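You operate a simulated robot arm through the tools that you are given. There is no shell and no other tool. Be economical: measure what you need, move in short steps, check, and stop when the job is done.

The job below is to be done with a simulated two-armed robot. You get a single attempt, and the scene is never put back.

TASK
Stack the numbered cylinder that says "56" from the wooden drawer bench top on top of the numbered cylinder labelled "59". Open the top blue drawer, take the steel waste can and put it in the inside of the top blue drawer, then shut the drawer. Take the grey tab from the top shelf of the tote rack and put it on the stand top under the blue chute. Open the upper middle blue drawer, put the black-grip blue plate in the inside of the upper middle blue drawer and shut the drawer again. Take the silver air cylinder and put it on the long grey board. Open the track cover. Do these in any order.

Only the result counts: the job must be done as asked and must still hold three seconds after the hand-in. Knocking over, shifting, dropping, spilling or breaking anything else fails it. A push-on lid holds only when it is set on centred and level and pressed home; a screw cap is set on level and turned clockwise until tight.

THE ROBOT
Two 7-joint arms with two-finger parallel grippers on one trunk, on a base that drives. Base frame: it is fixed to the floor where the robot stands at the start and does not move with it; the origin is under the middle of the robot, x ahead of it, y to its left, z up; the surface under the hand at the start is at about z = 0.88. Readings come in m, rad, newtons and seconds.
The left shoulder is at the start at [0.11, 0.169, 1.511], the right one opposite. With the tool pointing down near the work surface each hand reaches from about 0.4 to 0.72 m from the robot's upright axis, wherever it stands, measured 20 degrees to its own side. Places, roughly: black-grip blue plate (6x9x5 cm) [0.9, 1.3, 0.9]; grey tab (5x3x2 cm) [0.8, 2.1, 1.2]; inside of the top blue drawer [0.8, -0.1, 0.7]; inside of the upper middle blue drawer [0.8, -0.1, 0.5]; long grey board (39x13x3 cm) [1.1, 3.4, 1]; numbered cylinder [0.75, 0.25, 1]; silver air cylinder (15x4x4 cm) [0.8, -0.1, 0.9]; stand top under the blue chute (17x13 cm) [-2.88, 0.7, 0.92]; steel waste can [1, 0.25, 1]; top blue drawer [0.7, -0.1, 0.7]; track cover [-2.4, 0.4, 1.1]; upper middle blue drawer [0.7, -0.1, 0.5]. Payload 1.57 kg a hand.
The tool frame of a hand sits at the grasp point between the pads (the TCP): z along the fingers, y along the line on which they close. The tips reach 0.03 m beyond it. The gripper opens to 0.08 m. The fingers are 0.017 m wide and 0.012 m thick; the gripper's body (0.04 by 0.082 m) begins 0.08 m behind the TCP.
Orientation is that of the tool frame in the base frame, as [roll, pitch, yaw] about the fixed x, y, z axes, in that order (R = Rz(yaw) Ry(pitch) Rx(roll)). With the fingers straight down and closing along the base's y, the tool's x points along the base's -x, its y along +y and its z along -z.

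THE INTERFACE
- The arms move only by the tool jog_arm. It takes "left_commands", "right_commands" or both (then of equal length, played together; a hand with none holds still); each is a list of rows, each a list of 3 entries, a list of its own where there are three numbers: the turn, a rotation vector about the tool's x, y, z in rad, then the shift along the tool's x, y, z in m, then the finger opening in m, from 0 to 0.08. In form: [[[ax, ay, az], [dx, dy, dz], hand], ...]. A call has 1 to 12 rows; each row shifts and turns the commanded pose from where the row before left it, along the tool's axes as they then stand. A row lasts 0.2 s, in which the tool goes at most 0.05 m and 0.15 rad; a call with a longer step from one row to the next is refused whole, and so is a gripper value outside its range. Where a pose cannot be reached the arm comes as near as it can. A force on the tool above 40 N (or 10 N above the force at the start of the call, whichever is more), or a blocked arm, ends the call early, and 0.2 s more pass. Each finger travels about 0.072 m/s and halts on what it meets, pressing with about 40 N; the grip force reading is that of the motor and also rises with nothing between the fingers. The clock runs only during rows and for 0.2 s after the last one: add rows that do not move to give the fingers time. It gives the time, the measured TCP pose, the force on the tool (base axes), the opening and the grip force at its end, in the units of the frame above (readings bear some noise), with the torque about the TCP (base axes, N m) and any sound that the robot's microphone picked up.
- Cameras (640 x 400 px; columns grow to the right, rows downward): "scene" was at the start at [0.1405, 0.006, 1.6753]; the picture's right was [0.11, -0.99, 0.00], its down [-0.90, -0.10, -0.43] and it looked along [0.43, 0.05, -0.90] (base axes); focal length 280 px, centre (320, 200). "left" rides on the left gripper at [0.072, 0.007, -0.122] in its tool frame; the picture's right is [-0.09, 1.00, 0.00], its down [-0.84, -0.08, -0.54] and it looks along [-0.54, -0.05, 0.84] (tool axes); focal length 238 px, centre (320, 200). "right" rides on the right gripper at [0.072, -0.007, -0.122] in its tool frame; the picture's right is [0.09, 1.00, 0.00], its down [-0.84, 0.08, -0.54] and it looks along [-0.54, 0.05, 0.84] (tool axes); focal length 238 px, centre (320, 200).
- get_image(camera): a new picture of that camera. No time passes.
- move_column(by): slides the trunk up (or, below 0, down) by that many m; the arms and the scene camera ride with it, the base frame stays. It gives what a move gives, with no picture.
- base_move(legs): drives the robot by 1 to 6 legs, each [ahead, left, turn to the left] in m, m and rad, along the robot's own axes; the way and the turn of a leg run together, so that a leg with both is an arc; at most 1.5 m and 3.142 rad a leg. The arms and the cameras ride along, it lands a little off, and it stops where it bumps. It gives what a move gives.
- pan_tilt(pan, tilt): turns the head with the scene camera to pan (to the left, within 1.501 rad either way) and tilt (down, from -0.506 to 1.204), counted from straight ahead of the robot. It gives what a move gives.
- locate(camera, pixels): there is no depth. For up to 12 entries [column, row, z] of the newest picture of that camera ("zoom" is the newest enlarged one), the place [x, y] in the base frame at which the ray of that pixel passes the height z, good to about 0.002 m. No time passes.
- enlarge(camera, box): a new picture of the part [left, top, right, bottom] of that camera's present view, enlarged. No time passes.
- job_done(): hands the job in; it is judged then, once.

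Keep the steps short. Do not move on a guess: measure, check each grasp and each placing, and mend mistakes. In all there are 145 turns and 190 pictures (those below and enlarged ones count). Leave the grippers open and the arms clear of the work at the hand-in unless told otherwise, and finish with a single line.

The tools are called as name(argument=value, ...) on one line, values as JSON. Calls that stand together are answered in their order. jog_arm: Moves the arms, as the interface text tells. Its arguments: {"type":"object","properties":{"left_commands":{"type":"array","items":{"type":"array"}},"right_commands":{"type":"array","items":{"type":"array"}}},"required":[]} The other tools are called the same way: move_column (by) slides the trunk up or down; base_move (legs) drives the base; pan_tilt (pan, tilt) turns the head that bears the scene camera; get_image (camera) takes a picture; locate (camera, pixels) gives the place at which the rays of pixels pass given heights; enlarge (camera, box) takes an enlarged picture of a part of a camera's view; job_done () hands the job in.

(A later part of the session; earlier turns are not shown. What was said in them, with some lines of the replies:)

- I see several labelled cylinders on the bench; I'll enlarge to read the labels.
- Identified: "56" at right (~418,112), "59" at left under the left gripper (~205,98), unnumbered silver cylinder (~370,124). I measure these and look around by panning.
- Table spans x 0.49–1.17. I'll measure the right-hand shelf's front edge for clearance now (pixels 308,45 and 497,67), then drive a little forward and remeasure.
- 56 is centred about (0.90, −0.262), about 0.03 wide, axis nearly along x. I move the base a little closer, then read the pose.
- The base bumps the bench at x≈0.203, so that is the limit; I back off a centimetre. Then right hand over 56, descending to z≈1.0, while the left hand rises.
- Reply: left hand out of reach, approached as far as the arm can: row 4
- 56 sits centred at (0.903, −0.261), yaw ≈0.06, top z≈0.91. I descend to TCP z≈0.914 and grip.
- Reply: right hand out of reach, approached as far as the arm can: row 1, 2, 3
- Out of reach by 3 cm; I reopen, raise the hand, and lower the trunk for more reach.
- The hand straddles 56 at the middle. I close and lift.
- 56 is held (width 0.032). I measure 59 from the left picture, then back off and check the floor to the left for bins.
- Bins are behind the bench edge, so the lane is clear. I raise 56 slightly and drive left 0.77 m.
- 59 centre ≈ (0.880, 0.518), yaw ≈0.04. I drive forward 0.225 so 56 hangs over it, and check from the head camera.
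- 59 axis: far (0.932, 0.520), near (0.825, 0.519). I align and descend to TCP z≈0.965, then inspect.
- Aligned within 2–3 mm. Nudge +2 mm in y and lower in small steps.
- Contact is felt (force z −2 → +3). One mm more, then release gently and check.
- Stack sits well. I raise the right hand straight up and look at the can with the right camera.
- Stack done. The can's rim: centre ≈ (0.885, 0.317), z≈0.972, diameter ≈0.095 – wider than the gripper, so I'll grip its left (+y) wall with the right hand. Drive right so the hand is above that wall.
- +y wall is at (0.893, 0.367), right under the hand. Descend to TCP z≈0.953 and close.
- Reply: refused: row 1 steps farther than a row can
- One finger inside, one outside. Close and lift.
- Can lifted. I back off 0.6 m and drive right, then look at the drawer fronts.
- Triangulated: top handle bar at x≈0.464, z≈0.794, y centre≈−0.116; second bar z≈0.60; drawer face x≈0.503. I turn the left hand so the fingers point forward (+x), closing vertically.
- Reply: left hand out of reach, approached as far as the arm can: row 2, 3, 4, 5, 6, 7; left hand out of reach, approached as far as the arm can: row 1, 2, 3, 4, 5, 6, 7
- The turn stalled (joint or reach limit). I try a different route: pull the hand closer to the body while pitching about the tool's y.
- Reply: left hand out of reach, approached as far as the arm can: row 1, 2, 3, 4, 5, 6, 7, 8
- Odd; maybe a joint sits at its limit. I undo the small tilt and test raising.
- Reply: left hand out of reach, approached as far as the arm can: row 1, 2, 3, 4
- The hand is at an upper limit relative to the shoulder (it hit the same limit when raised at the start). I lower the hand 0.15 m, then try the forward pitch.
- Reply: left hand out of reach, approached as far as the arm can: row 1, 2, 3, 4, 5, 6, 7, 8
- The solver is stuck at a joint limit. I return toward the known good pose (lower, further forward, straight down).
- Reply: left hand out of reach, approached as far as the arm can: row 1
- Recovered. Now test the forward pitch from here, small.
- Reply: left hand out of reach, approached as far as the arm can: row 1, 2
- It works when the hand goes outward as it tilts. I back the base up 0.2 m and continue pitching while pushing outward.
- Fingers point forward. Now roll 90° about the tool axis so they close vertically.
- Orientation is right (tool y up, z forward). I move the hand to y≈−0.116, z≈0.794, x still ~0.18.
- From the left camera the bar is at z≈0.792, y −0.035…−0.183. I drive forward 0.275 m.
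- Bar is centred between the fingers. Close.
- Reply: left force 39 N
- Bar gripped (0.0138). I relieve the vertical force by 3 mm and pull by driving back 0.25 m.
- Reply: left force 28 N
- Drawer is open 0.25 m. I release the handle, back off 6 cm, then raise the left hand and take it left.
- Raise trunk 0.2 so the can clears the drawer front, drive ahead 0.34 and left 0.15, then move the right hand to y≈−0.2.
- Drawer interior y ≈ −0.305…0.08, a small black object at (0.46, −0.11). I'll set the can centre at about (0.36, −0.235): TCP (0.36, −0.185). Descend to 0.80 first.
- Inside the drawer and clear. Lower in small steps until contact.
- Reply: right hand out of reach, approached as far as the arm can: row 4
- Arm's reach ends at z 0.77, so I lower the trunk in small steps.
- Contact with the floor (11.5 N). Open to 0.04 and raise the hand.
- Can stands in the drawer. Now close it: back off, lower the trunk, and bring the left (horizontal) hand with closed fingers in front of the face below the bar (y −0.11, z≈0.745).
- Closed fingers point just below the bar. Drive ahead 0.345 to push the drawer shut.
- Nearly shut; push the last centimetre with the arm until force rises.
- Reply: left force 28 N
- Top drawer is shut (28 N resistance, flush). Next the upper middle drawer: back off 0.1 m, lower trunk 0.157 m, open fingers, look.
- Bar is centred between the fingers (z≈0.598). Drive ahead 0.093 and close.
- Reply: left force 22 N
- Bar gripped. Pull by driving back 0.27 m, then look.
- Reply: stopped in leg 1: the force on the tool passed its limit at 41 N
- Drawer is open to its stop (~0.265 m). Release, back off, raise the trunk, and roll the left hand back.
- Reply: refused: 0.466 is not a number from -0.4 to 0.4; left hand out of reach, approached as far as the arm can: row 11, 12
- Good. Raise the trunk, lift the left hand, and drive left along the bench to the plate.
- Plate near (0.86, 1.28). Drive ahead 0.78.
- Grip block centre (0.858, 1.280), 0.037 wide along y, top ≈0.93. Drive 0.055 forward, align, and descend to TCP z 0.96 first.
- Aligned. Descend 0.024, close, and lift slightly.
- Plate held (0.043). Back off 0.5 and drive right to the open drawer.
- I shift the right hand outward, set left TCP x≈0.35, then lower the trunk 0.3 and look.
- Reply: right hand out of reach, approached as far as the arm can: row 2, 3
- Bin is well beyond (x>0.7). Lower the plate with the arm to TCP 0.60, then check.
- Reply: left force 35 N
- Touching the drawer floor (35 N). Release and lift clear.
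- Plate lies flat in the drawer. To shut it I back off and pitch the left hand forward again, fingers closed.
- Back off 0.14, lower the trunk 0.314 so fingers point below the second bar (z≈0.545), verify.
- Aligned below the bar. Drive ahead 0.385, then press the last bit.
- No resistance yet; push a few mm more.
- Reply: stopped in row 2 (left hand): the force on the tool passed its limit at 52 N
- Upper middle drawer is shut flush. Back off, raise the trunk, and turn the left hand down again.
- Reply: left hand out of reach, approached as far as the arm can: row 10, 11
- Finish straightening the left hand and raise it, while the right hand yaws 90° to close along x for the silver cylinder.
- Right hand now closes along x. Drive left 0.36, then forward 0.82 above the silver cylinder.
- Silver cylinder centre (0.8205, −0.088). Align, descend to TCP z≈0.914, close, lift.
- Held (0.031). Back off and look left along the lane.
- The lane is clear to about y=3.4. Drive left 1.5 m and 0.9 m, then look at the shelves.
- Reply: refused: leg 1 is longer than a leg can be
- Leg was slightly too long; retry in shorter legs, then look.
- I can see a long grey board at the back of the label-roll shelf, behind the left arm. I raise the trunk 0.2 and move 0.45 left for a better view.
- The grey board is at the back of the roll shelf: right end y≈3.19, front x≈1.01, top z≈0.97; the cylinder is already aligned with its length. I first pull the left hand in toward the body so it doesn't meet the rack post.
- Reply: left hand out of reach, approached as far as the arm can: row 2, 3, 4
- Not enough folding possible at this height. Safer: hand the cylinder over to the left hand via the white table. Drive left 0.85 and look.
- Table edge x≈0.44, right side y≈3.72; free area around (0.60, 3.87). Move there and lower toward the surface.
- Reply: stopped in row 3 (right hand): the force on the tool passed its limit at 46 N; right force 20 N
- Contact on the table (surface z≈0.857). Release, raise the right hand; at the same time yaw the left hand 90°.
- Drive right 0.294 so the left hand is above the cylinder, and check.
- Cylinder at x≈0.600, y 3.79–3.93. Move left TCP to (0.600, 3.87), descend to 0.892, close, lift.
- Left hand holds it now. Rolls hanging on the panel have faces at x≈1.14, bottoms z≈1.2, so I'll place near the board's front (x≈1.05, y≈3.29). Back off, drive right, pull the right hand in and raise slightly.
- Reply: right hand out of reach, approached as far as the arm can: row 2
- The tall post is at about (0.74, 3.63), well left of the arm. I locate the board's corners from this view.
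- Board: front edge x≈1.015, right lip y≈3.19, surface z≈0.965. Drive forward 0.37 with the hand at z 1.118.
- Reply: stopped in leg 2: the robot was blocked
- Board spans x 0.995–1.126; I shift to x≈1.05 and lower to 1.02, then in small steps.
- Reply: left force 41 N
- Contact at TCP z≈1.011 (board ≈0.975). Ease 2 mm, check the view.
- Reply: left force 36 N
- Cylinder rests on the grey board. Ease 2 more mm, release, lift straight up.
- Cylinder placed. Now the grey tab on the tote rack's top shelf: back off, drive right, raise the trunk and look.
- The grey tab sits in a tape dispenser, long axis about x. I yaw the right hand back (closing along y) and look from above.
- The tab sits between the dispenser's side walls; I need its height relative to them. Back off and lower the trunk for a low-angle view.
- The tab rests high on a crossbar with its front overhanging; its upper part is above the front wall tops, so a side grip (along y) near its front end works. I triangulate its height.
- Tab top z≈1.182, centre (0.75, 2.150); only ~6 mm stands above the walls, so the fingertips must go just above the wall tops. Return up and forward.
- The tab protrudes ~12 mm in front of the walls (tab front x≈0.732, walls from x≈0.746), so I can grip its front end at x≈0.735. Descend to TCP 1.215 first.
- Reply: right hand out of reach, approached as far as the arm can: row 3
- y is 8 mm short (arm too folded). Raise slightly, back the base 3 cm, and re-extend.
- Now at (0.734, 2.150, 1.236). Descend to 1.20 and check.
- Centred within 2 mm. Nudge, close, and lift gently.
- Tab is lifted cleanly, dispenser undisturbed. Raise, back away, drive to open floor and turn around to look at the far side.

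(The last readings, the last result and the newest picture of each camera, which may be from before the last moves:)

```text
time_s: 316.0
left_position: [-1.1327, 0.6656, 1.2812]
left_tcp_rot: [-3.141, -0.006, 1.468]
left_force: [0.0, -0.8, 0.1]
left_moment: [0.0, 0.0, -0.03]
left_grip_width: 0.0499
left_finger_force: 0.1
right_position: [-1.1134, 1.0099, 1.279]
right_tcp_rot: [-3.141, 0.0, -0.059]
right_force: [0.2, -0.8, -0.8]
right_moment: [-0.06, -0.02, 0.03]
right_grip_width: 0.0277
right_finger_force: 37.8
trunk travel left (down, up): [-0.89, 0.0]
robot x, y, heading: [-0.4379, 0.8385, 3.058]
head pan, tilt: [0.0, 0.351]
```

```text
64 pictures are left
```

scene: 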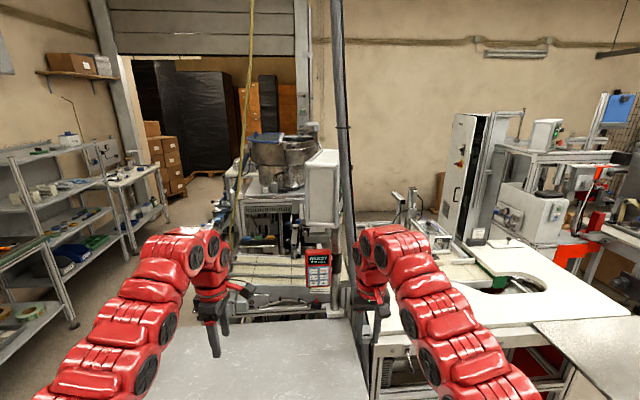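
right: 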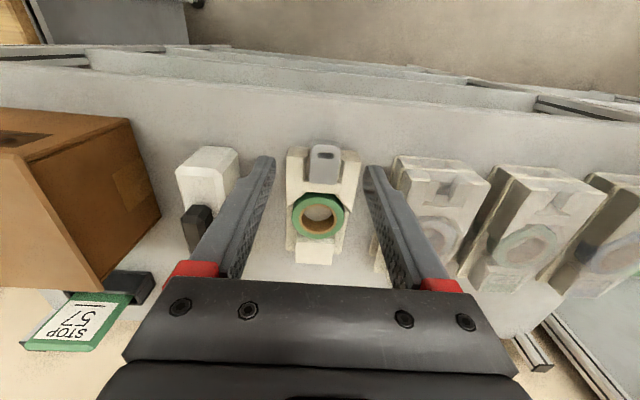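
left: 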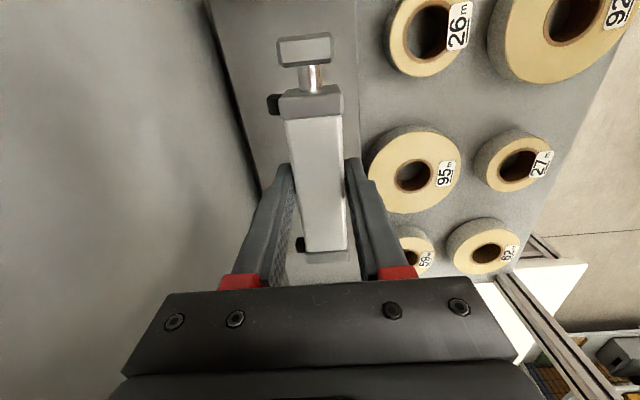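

enlarge(camera="scene", box=[190, 110, 400, 240])

enlarge(camera="scene", box=[150, 230, 400, 400])

locate(camera="scene", pixels=[[300, 330, 0.9], [180, 360, 0.9], [360, 390, 0.9], [265, 320, 0.9], [245, 285, 0.95], [300, 275, 1.1]])

```text
3.05 times, centred on (295, 175) of scene
```

zoom: 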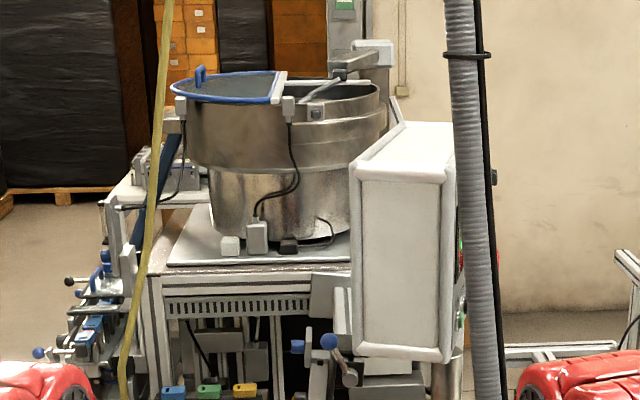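

```text
2.35 times, centred on (275, 315) of scene
```

zoom: 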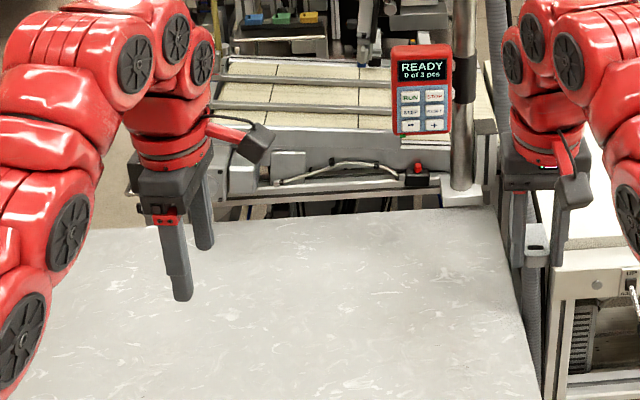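

```text
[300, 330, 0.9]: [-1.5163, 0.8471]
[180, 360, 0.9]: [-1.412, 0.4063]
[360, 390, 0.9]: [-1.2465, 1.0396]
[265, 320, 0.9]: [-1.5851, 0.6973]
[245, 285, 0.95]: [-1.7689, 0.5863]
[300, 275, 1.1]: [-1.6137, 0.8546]
```

A bowl-feeder machine is ahead; the chute and track are on its left (−y) side. I move left around the front table and look down that aisle.

base_move(legs=[[0, 0, 0.083], [0, 1.25, 0]])

get_image(camera="scene")

```text
time_s: 322.8
left_position: [-1.0927, -0.6419, 1.2806]
left_tcp_rot: [3.141, -0.007, 1.578]
left_force: [0.0, -0.7, -0.4]
left_moment: [0.02, 0.01, 0.01]
left_grip_width: 0.0499
left_finger_force: 0.0
right_position: [-1.1124, -0.2971, 1.2795]
right_tcp_rot: [3.139, 0.005, 0.051]
right_force: [0.1, 0.2, -0.6]
right_moment: [-0.02, 0.0, 0.02]
right_grip_width: 0.0278
right_finger_force: 38.2
trunk travel left (down, up): [-0.89, 0.0]
robot x, y, heading: [-0.4156, -0.3865, -3.114]
head pan, tilt: [0.0, 0.351]
```

```text
61 pictures are left
5 turns are left
```

scene: 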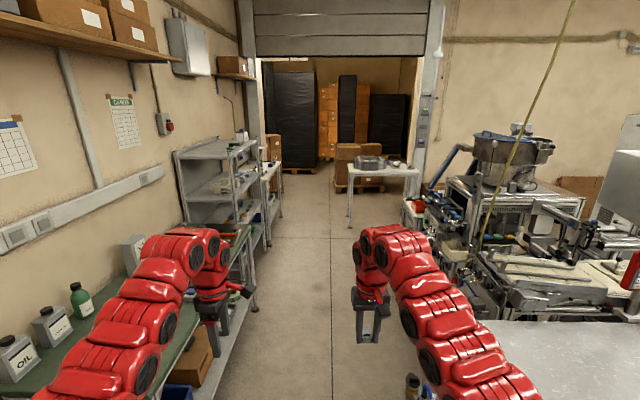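

Only 5 turns remain, so I must combine steps. Drive down the aisle, turn to face the machine, and take pictures.

base_move(legs=[[1.2, 0, 0], [1.0, 0, 0], [0, 0, -1.598]])

pan_tilt(pan=0.0, tilt=0.6)

get_image(camera="scene")

enlarge(camera="scene", box=[180, 100, 340, 220])

enlarge(camera="scene", box=[300, 100, 460, 220])

enlarge(camera="scene", box=[220, 180, 420, 320])

get_image(camera="right")

get_image(camera="left")

locate(camera="scene", pixels=[[320, 150, 0.92], [320, 200, 0.92], [320, 250, 0.92], [250, 150, 0.92], [250, 200, 0.92], [390, 150, 0.92], [390, 200, 0.92], [320, 150, 1.1], [320, 200, 1.1], [250, 200, 1.1], [390, 200, 1.1], [320, 250, 1.1]])

```text
time_s: 337.4
left_position: [-2.8316, 0.197, 1.2809]
left_tcp_rot: [3.141, -0.008, -0.002]
left_force: [0.0, -0.6, 0.2]
left_moment: [0.0, -0.03, 0.03]
left_grip_width: 0.05
left_finger_force: 0.2
right_position: [-2.486, 0.2148, 1.2788]
right_tcp_rot: [3.141, 0.002, -1.525]
right_force: [0.0, 0.7, 0.0]
right_moment: [0.02, -0.02, -0.02]
right_grip_width: 0.0275
right_finger_force: 38.2
trunk travel left (down, up): [-0.89, 0.0]
robot x, y, heading: [-2.5856, -0.4759, 1.593]
head pan, tilt: [0.0, 0.351]
```

```text
time_s: 338.1
left_position: [-2.8312, 0.1976, 1.2802]
left_tcp_rot: [-3.14, -0.007, -0.002]
left_force: [1.1, 0.1, -0.2]
left_moment: [0.01, 0.0, 0.01]
left_grip_width: 0.05
left_finger_force: 0.0
right_position: [-2.4859, 0.2159, 1.2787]
right_tcp_rot: [3.14, 0.001, -1.527]
right_force: [0.0, -0.5, -0.7]
right_moment: [0.01, 0.0, 0.01]
right_grip_width: 0.0276
right_finger_force: 38.1
trunk travel left (down, up): [-0.89, 0.0]
robot x, y, heading: [-2.5849, -0.4805, 1.594]
head pan, tilt: [0.0, 0.6]
```

```text
60 pictures are left
```

scene: 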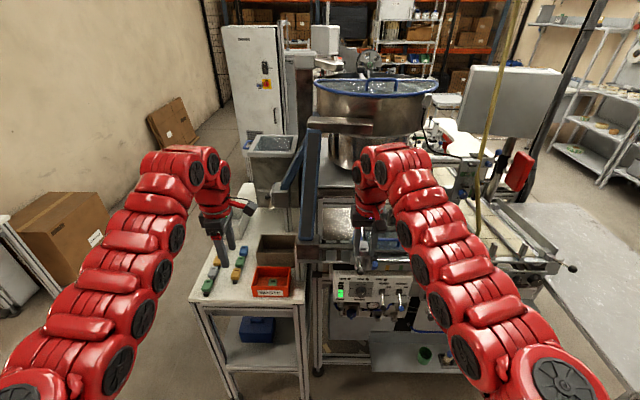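

```text
3.33 times, centred on (260, 160) of scene
```

zoom: 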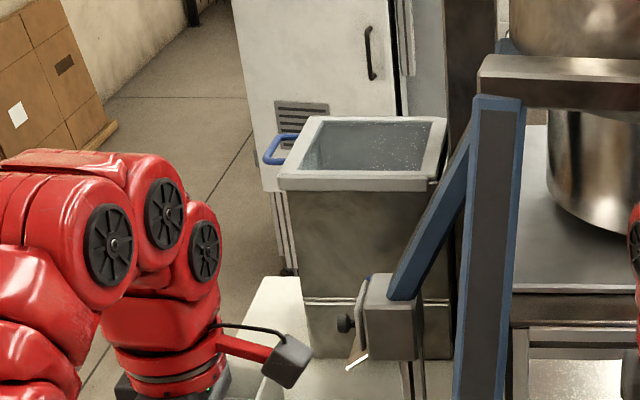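

```text
3.33 times, centred on (380, 160) of scene
```

zoom: 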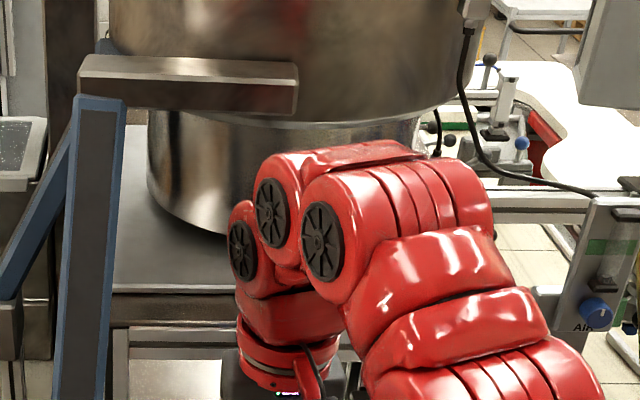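

```text
2.86 times, centred on (320, 250) of scene
```

zoom: 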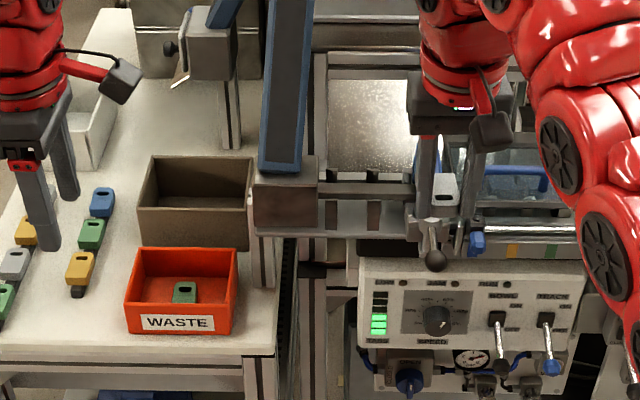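

```text
56 pictures are left
```

right: 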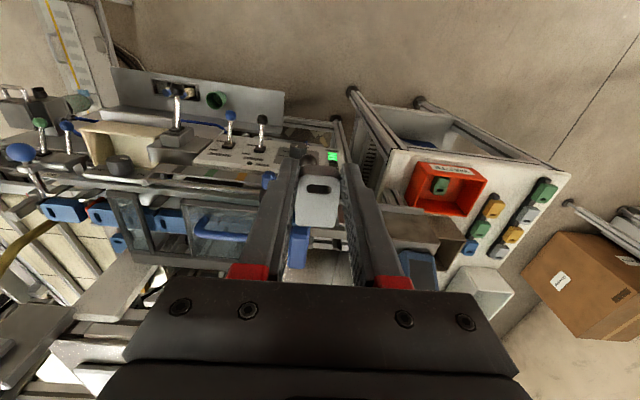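

```text
55 pictures are left
```

left: 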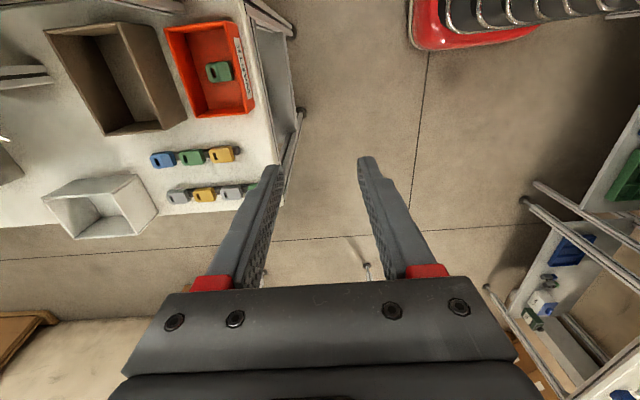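

```text
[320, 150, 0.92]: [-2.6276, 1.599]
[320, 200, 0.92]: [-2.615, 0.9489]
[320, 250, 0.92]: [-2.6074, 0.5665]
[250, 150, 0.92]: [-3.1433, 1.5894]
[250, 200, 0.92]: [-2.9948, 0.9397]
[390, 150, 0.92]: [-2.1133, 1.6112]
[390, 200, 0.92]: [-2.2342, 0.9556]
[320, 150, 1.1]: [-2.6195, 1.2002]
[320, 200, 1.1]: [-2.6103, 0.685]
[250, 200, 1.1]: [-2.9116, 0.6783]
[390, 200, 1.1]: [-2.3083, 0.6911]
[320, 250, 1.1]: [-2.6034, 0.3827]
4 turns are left
```

The stand lies under the blue chute's outlet, left of the machine. I move left first, then forward, lower the trunk, and bring the tab down in small steps until contact, then take pictures.

base_move(legs=[[0, 0.46, -0.023], [0.46, 0, 0]])

move_column(by=-0.17)

get_image(camera="scene")

get_image(camera="right")

enlarge(camera="scene", box=[320, 180, 480, 320])

enlarge(camera="scene", box=[480, 180, 640, 320])

locate(camera="right", pixels=[[320, 150, 0.92], [320, 200, 0.92], [320, 100, 0.92], [250, 150, 0.92], [390, 150, 0.92], [250, 200, 0.92], [390, 200, 0.92], [450, 150, 0.92], [190, 150, 0.92], [320, 50, 0.92], [190, 200, 1.0], [450, 200, 1.0]])

```text
time_s: 343.3
left_position: [-3.289, 0.6574, 1.2812]
left_tcp_rot: [-3.14, -0.007, -0.02]
left_force: [-0.1, -0.2, 0.8]
left_moment: [0.01, -0.01, 0.01]
left_grip_width: 0.0498
left_finger_force: 0.1
right_position: [-2.9439, 0.6676, 1.2797]
right_tcp_rot: [3.141, 0.002, -1.547]
right_force: [0.4, 0.8, -0.3]
right_moment: [0.03, 0.03, -0.02]
right_grip_width: 0.0277
right_finger_force: 37.8
trunk travel left (down, up): [-0.89, 0.0]
robot x, y, heading: [-3.059, -0.0202, 1.572]
head pan, tilt: [0.0, 0.6]
```

```text
time_s: 345.2
left_position: [-3.2877, 0.6585, 1.1113]
left_tcp_rot: [3.141, -0.007, -0.02]
left_force: [0.4, 0.2, 0.5]
left_moment: [0.02, -0.01, 0.02]
left_grip_width: 0.0501
left_finger_force: 0.0
right_position: [-2.9438, 0.6698, 1.1102]
right_tcp_rot: [3.14, 0.002, -1.548]
right_force: [-0.4, -0.9, 0.7]
right_moment: [0.02, -0.01, 0.0]
right_grip_width: 0.0278
right_finger_force: 38.1
trunk travel left (down, up): [-0.72, 0.17]
robot x, y, heading: [-3.0541, -0.0202, 1.57]
head pan, tilt: [0.0, 0.6]
```

```text
54 pictures are left
```

scene: 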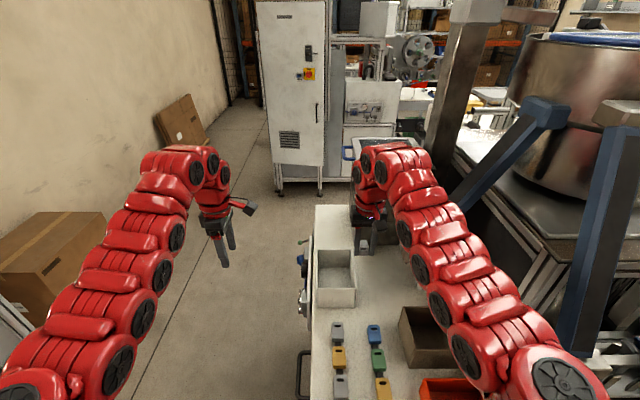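

```text
53 pictures are left
```

right: 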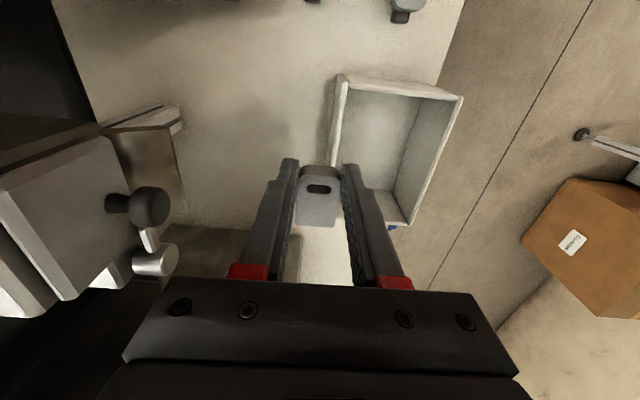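

```text
2.86 times, centred on (400, 250) of scene
```

zoom: 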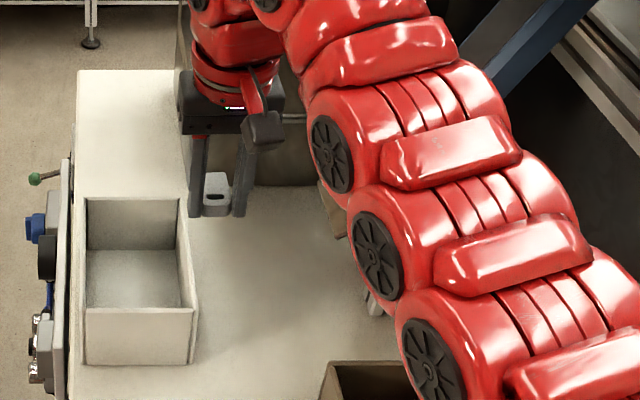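

```text
2.86 times, centred on (560, 250) of scene
```

zoom: 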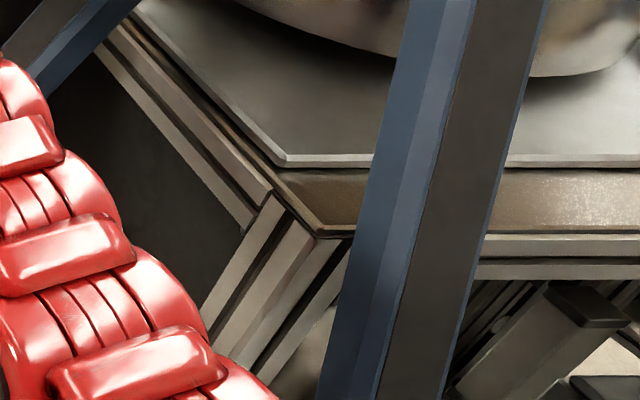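

```text
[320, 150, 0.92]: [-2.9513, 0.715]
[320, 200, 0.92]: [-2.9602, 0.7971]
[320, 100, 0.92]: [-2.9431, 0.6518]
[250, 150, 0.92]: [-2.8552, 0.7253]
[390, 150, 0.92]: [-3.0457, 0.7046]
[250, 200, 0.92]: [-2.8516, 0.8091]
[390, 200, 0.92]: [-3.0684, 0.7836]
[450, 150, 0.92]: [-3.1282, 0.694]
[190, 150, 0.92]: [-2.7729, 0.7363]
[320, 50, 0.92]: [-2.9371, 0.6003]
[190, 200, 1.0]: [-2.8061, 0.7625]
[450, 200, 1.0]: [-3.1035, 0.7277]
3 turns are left
```

The white tray is close on the left, so I shift the tab to x≈−2.90, y≈0.69 (under the chute), lower to contact, release, lift, and then reposition toward the track cover (clear transparent lid with blue handle) for a look.

jog_arm(right_commands=[[[0, 0, 0], [-0.02, -0.022, 0], 0.01], [[0, 0, 0], [0, -0.022, 0], 0.01], [[0, 0, 0], [0, 0, 0.045], 0.01], [[0, 0, 0], [0, 0, 0.045], 0.01], [[0, 0, 0], [0, 0, 0.03], 0.01], [[0, 0, 0], [0, 0, 0.012], 0.01], [[0, 0, 0], [0, 0, 0.008], 0.01], [[0, 0, 0], [0, 0, 0.006], 0.01], [[0, 0, 0], [0, 0, 0.005], 0.01], [[0, 0, 0], [0, 0, 0.004], 0.01], [[0, 0, 0], [0, 0, 0.004], 0.01], [[0, 0, 0], [0, 0, 0], 0.01]])

jog_arm(right_commands=[[[0, 0, 0], [0, 0, 0.003], 0.01], [[0, 0, 0], [0, 0, 0.003], 0.01], [[0, 0, 0], [0, 0, 0.003], 0.01], [[0, 0, 0], [0, 0, 0], 0.01]])

jog_arm(right_commands=[[[0, 0, 0], [0, 0, 0], 0.03], [[0, 0, 0], [0, 0, 0], 0.045], [[0, 0, 0], [0, 0, 0], 0.045], [[0, 0, 0], [0, 0, -0.02], 0.045], [[0, 0, 0], [0, 0, -0.04], 0.045], [[0, 0, 0], [0, 0, -0.045], 0.045], [[0, 0, 0], [0, 0, -0.045], 0.045], [[0, 0, 0], [0, 0, 0], 0.045]])

get_image(camera="right")

base_move(legs=[[-0.4, 0, 0]])

move_column(by=0.17)

base_move(legs=[[0, -0.95, 0]])

get_image(camera="left")

locate(camera="left", pixels=[[320, 150, 1.1], [250, 150, 1.1], [190, 150, 1.1], [130, 150, 1.1], [250, 100, 1.1], [190, 100, 1.1], [130, 100, 1.1], [250, 200, 1.1], [190, 200, 1.1], [130, 200, 1.1], [190, 50, 1.1], [190, 150, 1.15]])

get_image(camera="scene")

enlarge(camera="scene", box=[180, 160, 340, 280])

locate(camera="scene", pixels=[[260, 200, 1.1], [260, 220, 1.1], [260, 240, 1.1], [230, 220, 1.1], [290, 220, 1.1], [260, 220, 1.05], [230, 240, 1.1], [290, 240, 1.1], [200, 220, 1.1], [320, 220, 1.1], [260, 260, 1.1], [260, 180, 1.1]])

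```text
time_s: 347.8
left_position: [-3.2895, 0.6556, 1.112]
left_tcp_rot: [-3.14, -0.006, -0.021]
left_force: [-0.6, -0.5, -0.2]
left_moment: [-0.01, 0.01, -0.02]
left_grip_width: 0.05
left_finger_force: 0.1
right_position: [-2.8986, 0.688, 0.9511]
right_tcp_rot: [-3.141, 0.007, -1.548]
right_force: [-0.5, 1.3, 14.9]
right_moment: [0.25, -0.03, -0.03]
right_grip_width: 0.0276
right_finger_force: 37.9
trunk travel left (down, up): [-0.72, 0.17]
robot x, y, heading: [-3.0564, -0.0201, 1.568]
head pan, tilt: [0.0, 0.6]
```

```text
time_s: 348.4
left_position: [-3.2897, 0.6558, 1.1128]
left_tcp_rot: [-3.139, -0.008, -0.021]
left_force: [-0.2, 1.0, 0.9]
left_moment: [0.04, -0.01, -0.04]
left_grip_width: 0.05
left_finger_force: 0.0
right_position: [-2.8987, 0.6888, 0.9504]
right_tcp_rot: [-3.139, 0.011, -1.547]
right_force: [0.6, -8.0, 21.5]
right_moment: [-0.21, 0.05, 0.03]
right_grip_width: 0.0277
right_finger_force: 38.0
trunk travel left (down, up): [-0.72, 0.17]
robot x, y, heading: [-3.0582, -0.0236, 1.571]
head pan, tilt: [0.0, 0.6]
stopped in row 2 (right hand): the force on the tool passed its limit at 49 N (the readings are from after the stop); the commanded pose is now the measured one
```

```text
time_s: 350.2
left_position: [-3.2885, 0.658, 1.1108]
left_tcp_rot: [3.141, -0.007, -0.02]
left_force: [0.0, 0.6, 0.2]
left_moment: [-0.03, 0.01, 0.02]
left_grip_width: 0.0499
left_finger_force: 0.0
right_position: [-2.9023, 0.6918, 1.0942]
right_tcp_rot: [-3.141, 0.006, -1.549]
right_force: [0.2, 0.0, 0.1]
right_moment: [0.02, -0.01, -0.01]
right_grip_width: 0.0448
right_finger_force: 0.0
trunk travel left (down, up): [-0.72, 0.17]
robot x, y, heading: [-3.057, -0.0205, 1.569]
head pan, tilt: [0.0, 0.6]
```

```text
50 pictures are left
```

right: 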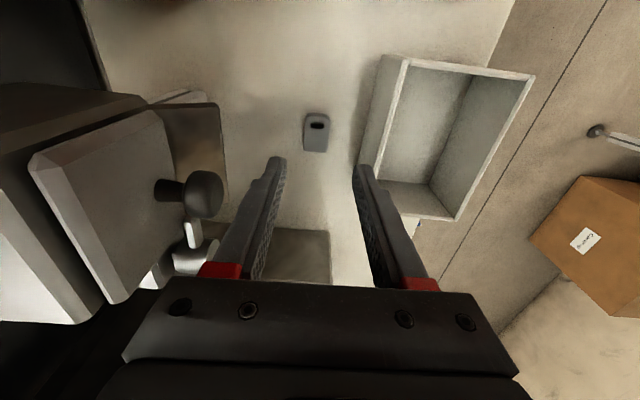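

```text
time_s: 352.8
left_position: [-3.2929, 0.2533, 1.1102]
left_tcp_rot: [-3.14, -0.006, -0.013]
left_force: [-0.7, 0.4, 0.4]
left_moment: [0.02, 0.01, 0.01]
left_grip_width: 0.0497
left_finger_force: 0.1
right_position: [-2.9045, 0.289, 1.0954]
right_tcp_rot: [3.141, 0.01, -1.541]
right_force: [-0.1, 0.3, -0.9]
right_moment: [-0.05, 0.01, -0.02]
right_grip_width: 0.0449
right_finger_force: 0.0
trunk travel left (down, up): [-0.72, 0.17]
robot x, y, heading: [-3.0576, -0.4255, 1.58]
head pan, tilt: [0.0, 0.6]
```

```text
time_s: 354.7
left_position: [-3.2923, 0.2534, 1.2811]
left_tcp_rot: [3.141, -0.006, -0.013]
left_force: [-0.5, -0.8, -0.2]
left_moment: [0.02, -0.02, 0.01]
left_grip_width: 0.0501
left_finger_force: 0.0
right_position: [-2.9054, 0.2885, 1.2659]
right_tcp_rot: [-3.141, 0.008, -1.541]
right_force: [0.3, -0.3, -0.4]
right_moment: [-0.02, -0.02, 0.0]
right_grip_width: 0.0451
right_finger_force: 0.0
trunk travel left (down, up): [-0.89, 0.0]
robot x, y, heading: [-3.0546, -0.4263, 1.578]
head pan, tilt: [0.0, 0.6]
```

```text
time_s: 359.7
left_position: [-2.3447, 0.2613, 1.2796]
left_tcp_rot: [-3.141, -0.01, -0.001]
left_force: [-0.5, 0.3, 0.1]
left_moment: [0.05, 0.0, -0.02]
left_grip_width: 0.0501
left_finger_force: 0.1
right_position: [-1.9587, 0.3022, 1.2654]
right_tcp_rot: [3.14, 0.01, -1.528]
right_force: [-0.3, -0.4, -0.3]
right_moment: [0.0, 0.0, -0.02]
right_grip_width: 0.0449
right_finger_force: 0.1
trunk travel left (down, up): [-0.89, 0.0]
robot x, y, heading: [-2.102, -0.4125, 1.586]
head pan, tilt: [0.0, 0.6]
```

```text
49 pictures are left
```

left: 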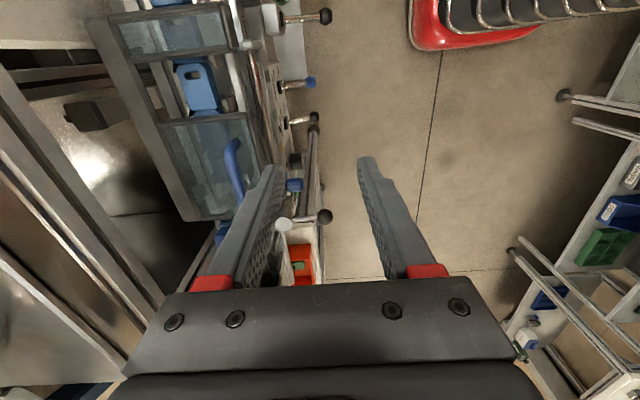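

```text
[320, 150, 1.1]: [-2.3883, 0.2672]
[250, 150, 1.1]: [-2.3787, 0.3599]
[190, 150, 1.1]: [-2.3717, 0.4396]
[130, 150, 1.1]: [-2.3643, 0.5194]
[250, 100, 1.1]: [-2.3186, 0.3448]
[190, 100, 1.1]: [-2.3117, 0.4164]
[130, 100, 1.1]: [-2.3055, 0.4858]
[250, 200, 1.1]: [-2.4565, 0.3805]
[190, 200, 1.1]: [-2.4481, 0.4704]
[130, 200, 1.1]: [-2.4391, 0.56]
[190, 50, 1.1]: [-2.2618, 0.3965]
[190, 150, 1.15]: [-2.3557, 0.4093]
```

```text
48 pictures are left
```

scene: 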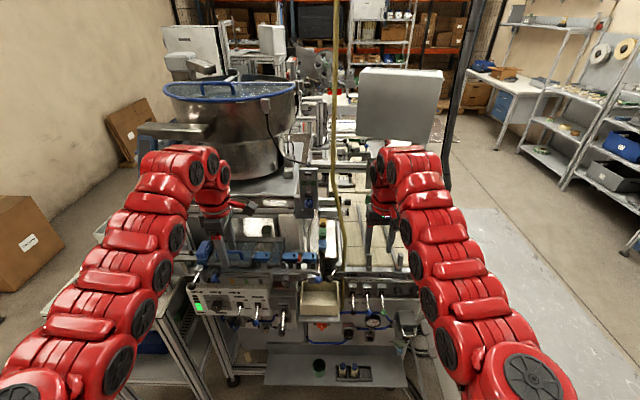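

```text
3.33 times, centred on (260, 220) of scene
```

zoom: 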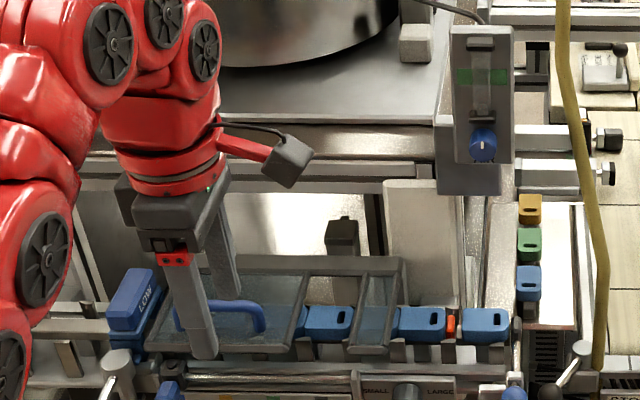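

```text
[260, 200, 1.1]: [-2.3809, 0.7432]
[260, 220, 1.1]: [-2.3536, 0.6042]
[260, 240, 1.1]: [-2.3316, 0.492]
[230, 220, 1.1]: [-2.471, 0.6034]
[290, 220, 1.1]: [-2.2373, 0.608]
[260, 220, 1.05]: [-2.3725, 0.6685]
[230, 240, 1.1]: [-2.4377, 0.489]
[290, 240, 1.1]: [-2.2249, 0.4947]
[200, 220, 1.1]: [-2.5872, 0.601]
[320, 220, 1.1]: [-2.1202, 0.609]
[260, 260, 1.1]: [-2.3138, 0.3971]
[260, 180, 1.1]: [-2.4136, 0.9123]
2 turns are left
```

The tab lies on the stand under the chute. Track cover: framed clear lid, blue handle at about (−2.40, 0.372, 1.14), hinge at the back. With one working turn left, I grip the handle with the left hand (it closes along y), lift along the hinge arc, release, and retreat.

base_move(legs=[[0.13, 0, 0]])

jog_arm(left_commands=[[[0, 0, 0], [-0.027, 0.01, 0], 0.07], [[0, 0, 0], [-0.026, 0.009, 0.02], 0.07], [[0, 0, 0], [0, 0, 0.04], 0.07], [[0, 0, 0], [0, 0, 0.04], 0.07], [[0, 0, 0], [0, 0, 0.03], 0.07], [[0, 0, 0], [0, 0, 0], 0.07]])

get_image(camera="left")

jog_arm(left_commands=[[[0, 0, 0], [0, 0, 0], 0.0], [[0, 0, 0], [0, 0, 0], 0.0], [[0, 0, 0], [0, 0, 0], 0.0], [[0, 0, 0], [0, 0, 0], 0.0], [[0, 0, 0], [0, 0, 0], 0.0]])

jog_arm(left_commands=[[[0, 0, 0], [0, -0.015, -0.046], 0.0], [[0, 0, 0], [0, -0.0225, -0.037], 0.0], [[0, 0, 0], [0, -0.028, -0.029], 0.0], [[0, 0, 0], [0, -0.03, -0.021], 0.0], [[0, 0, 0], [0, -0.03, -0.0135], 0.0], [[0, 0, 0], [0, -0.029, -0.0075], 0.0], [[0, 0, 0], [0, -0.0265, -0.003], 0.0], [[0, 0, 0], [0, 0, 0], 0.0]])

base_move(legs=[[0.06, 0, 0]])

get_image(camera="left")

jog_arm(left_commands=[[[0, 0, 0], [0, 0, 0], 0.03], [[0, 0, 0], [0, 0, 0], 0.05], [[0, 0, 0], [0, 0, 0], 0.05], [[0, 0, 0], [0, 0, -0.03], 0.05], [[0, 0, 0], [0, 0, -0.03], 0.05], [[0, 0, 0], [0, 0, 0], 0.05]])

base_move(legs=[[-0.45, 0, 0]])

jog_arm(left_commands=[[[0, 0, 0], [0, 0, 0], 0.08], [[0, 0, 0], [0, 0, 0], 0.08]], right_commands=[[[0, 0, 0], [0, 0, 0], 0.08], [[0, 0, 0], [0, 0, 0], 0.08]])

enlarge(camera="scene", box=[160, 120, 340, 260])

```text
time_s: 360.9
left_position: [-2.3491, 0.3872, 1.2812]
left_tcp_rot: [-3.14, -0.006, -0.001]
left_force: [-0.9, 0.4, 0.3]
left_moment: [0.0, 0.01, -0.03]
left_grip_width: 0.0499
left_finger_force: 0.1
right_position: [-1.9623, 0.4283, 1.2667]
right_tcp_rot: [3.141, 0.011, -1.526]
right_force: [-0.2, -0.1, -0.1]
right_moment: [0.04, 0.01, 0.03]
right_grip_width: 0.0452
right_finger_force: 0.0
trunk travel left (down, up): [-0.89, 0.0]
robot x, y, heading: [-2.1042, -0.2856, 1.59]
head pan, tilt: [0.0, 0.6]
```

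```text
time_s: 362.0
left_position: [-2.4013, 0.3724, 1.1826]
left_tcp_rot: [-3.125, -0.003, 0.0]
left_force: [-0.7, 0.1, 0.7]
left_moment: [0.0, 0.0, 0.01]
left_grip_width: 0.0701
left_finger_force: 0.0
right_position: [-1.9611, 0.4281, 1.2669]
right_tcp_rot: [-3.141, 0.009, -1.523]
right_force: [0.6, -0.3, 0.6]
right_moment: [0.03, 0.03, 0.05]
right_grip_width: 0.045
right_finger_force: 0.1
trunk travel left (down, up): [-0.89, 0.0]
robot x, y, heading: [-2.1021, -0.287, 1.593]
head pan, tilt: [0.0, 0.6]
stopped in row 5 (left hand): the force on the tool passed its limit at 150 N (the readings are from after the stop); the commanded pose is now the measured one
```

```text
46 pictures are left
```

left: 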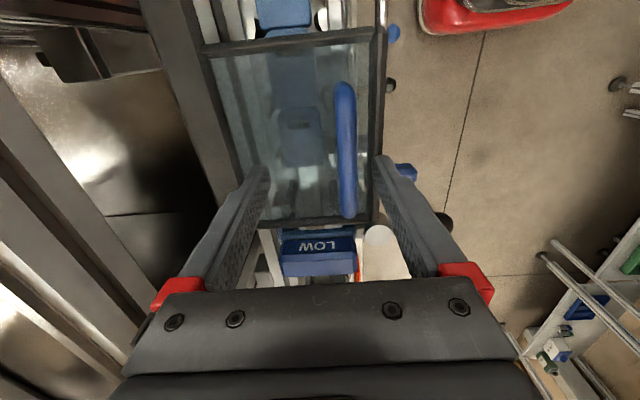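

```text
time_s: 362.8
left_position: [-2.4038, 0.3548, 1.1841]
left_tcp_rot: [3.138, -0.005, 0.006]
left_force: [2.7, -48.3, 7.2]
left_moment: [-0.84, -0.04, -0.04]
left_grip_width: 0.0106
left_finger_force: 28.5
right_position: [-1.962, 0.4187, 1.272]
right_tcp_rot: [3.14, 0.017, -1.523]
right_force: [0.0, -0.4, 0.2]
right_moment: [0.02, 0.0, -0.03]
right_grip_width: 0.0452
right_finger_force: 0.0
trunk travel left (down, up): [-0.89, 0.0]
robot x, y, heading: [-2.1028, -0.2861, 1.598]
head pan, tilt: [0.0, 0.6]
stopped in row 3 (left hand): the force on the tool passed its limit at 43 N (the readings are from after the stop); the commanded pose is now the measured one
```

```text
time_s: 364.6
left_position: [-2.4019, 0.4221, 1.2754]
left_tcp_rot: [-3.141, -0.006, 0.003]
left_force: [1.5, 2.9, -5.1]
left_moment: [0.22, -0.17, 0.35]
left_grip_width: 0.0105
left_finger_force: 28.5
left hand out of reach, approached as far as the arm can: row 3, 4, 5, 6, 7
right_position: [-1.9631, 0.432, 1.2639]
right_tcp_rot: [-3.141, 0.008, -1.525]
right_force: [0.2, -0.2, -0.3]
right_moment: [0.0, 0.02, 0.01]
right_grip_width: 0.0451
right_finger_force: 0.1
trunk travel left (down, up): [-0.89, 0.0]
robot x, y, heading: [-2.1043, -0.2892, 1.592]
head pan, tilt: [0.0, 0.6]
```

```text
time_s: 365.6
left_position: [-2.4026, 0.4746, 1.2843]
left_tcp_rot: [-3.14, -0.003, 0.003]
left_force: [-1.3, -2.1, 14.4]
left_moment: [-0.09, 0.06, 0.22]
left_grip_width: 0.0
left_finger_force: 21.0
right_position: [-1.965, 0.4865, 1.2653]
right_tcp_rot: [3.138, 0.008, -1.52]
right_force: [0.3, 0.2, -1.1]
right_moment: [-0.01, 0.01, 0.02]
right_grip_width: 0.0447
right_finger_force: 0.0
trunk travel left (down, up): [-0.89, 0.0]
robot x, y, heading: [-2.0986, -0.2332, 1.594]
head pan, tilt: [0.0, 0.6]
stopped in leg 1: the force on the tool passed its limit at 98 N (the readings are from after the stop); the commanded pose is now the measured one
```

```text
45 pictures are left
```

left: 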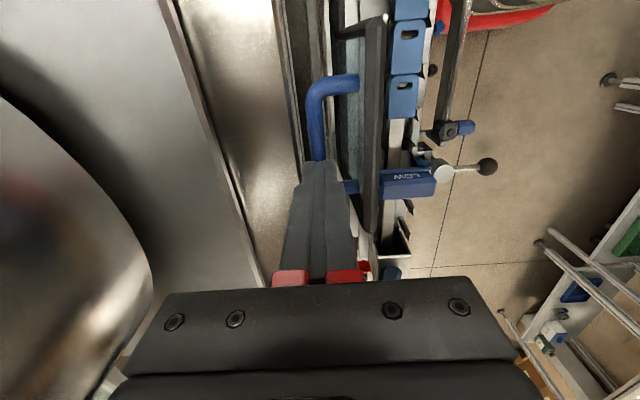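

```text
time_s: 367.1
left_position: [-2.4127, 0.4592, 1.3254]
left_tcp_rot: [3.138, -0.006, 0.0]
left_force: [0.3, 0.6, 0.0]
left_moment: [-0.02, -0.01, 0.0]
left_grip_width: 0.0498
left_finger_force: 0.0
left hand out of reach, approached as far as the arm can: row 4, 5
right_position: [-1.9676, 0.4874, 1.2644]
right_tcp_rot: [-3.139, 0.005, -1.521]
right_force: [-0.7, -0.5, -0.2]
right_moment: [-0.02, 0.0, -0.01]
right_grip_width: 0.0451
right_finger_force: 0.0
trunk travel left (down, up): [-0.89, 0.0]
robot x, y, heading: [-2.106, -0.2316, 1.597]
head pan, tilt: [0.0, 0.6]
```

```text
time_s: 369.8
left_position: [-2.4053, 0.0042, 1.3254]
left_tcp_rot: [3.136, -0.007, 0.009]
left_force: [0.5, 0.6, 0.7]
left_moment: [-0.05, 0.0, 0.01]
left_grip_width: 0.0498
left_finger_force: 0.1
right_position: [-1.9591, 0.0339, 1.2645]
right_tcp_rot: [3.141, 0.006, -1.517]
right_force: [0.1, -1.2, 0.1]
right_moment: [-0.02, 0.02, -0.05]
right_grip_width: 0.0449
right_finger_force: 0.1
trunk travel left (down, up): [-0.89, 0.0]
robot x, y, heading: [-2.0921, -0.6849, 1.6]
head pan, tilt: [0.0, 0.6]
```

```text
time_s: 370.4
left_position: [-2.4052, 0.0027, 1.3267]
left_tcp_rot: [3.139, -0.003, 0.01]
left_force: [0.0, -0.3, -0.3]
left_moment: [-0.02, 0.03, 0.01]
left_grip_width: 0.0798
left_finger_force: 0.1
right_position: [-1.9581, 0.0336, 1.264]
right_tcp_rot: [-3.141, 0.005, -1.515]
right_force: [-0.5, -0.8, -0.2]
right_moment: [-0.02, 0.01, 0.01]
right_grip_width: 0.0798
right_finger_force: 0.0
trunk travel left (down, up): [-0.89, 0.0]
robot x, y, heading: [-2.0908, -0.6845, 1.593]
head pan, tilt: [0.0, 0.6]
```

```text
2.86 times, centred on (250, 190) of scene
1 turns are left
```

zoom: 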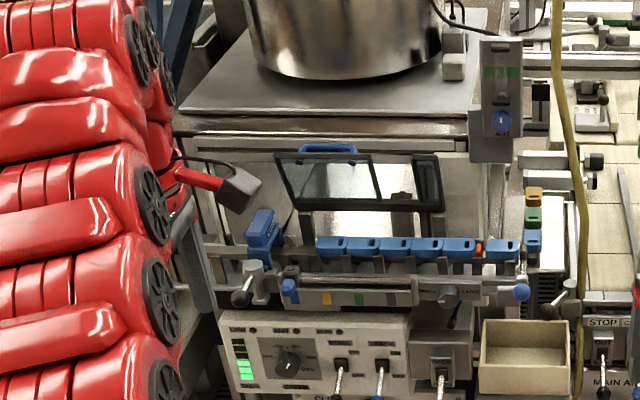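

The last picture shows the track cover standing open with the track uncovered. The arms are clear and both grippers are open, so I'm handing in on this last turn.

job_done()

```text
The job is handed in.
```

All six tasks were carried out and the job is handed in; the track cover was opened nearly blind on the last working turn, with force stops of 150, 43 and 98 N on the left hand, and I checked it and the tab only by picture afterwards.
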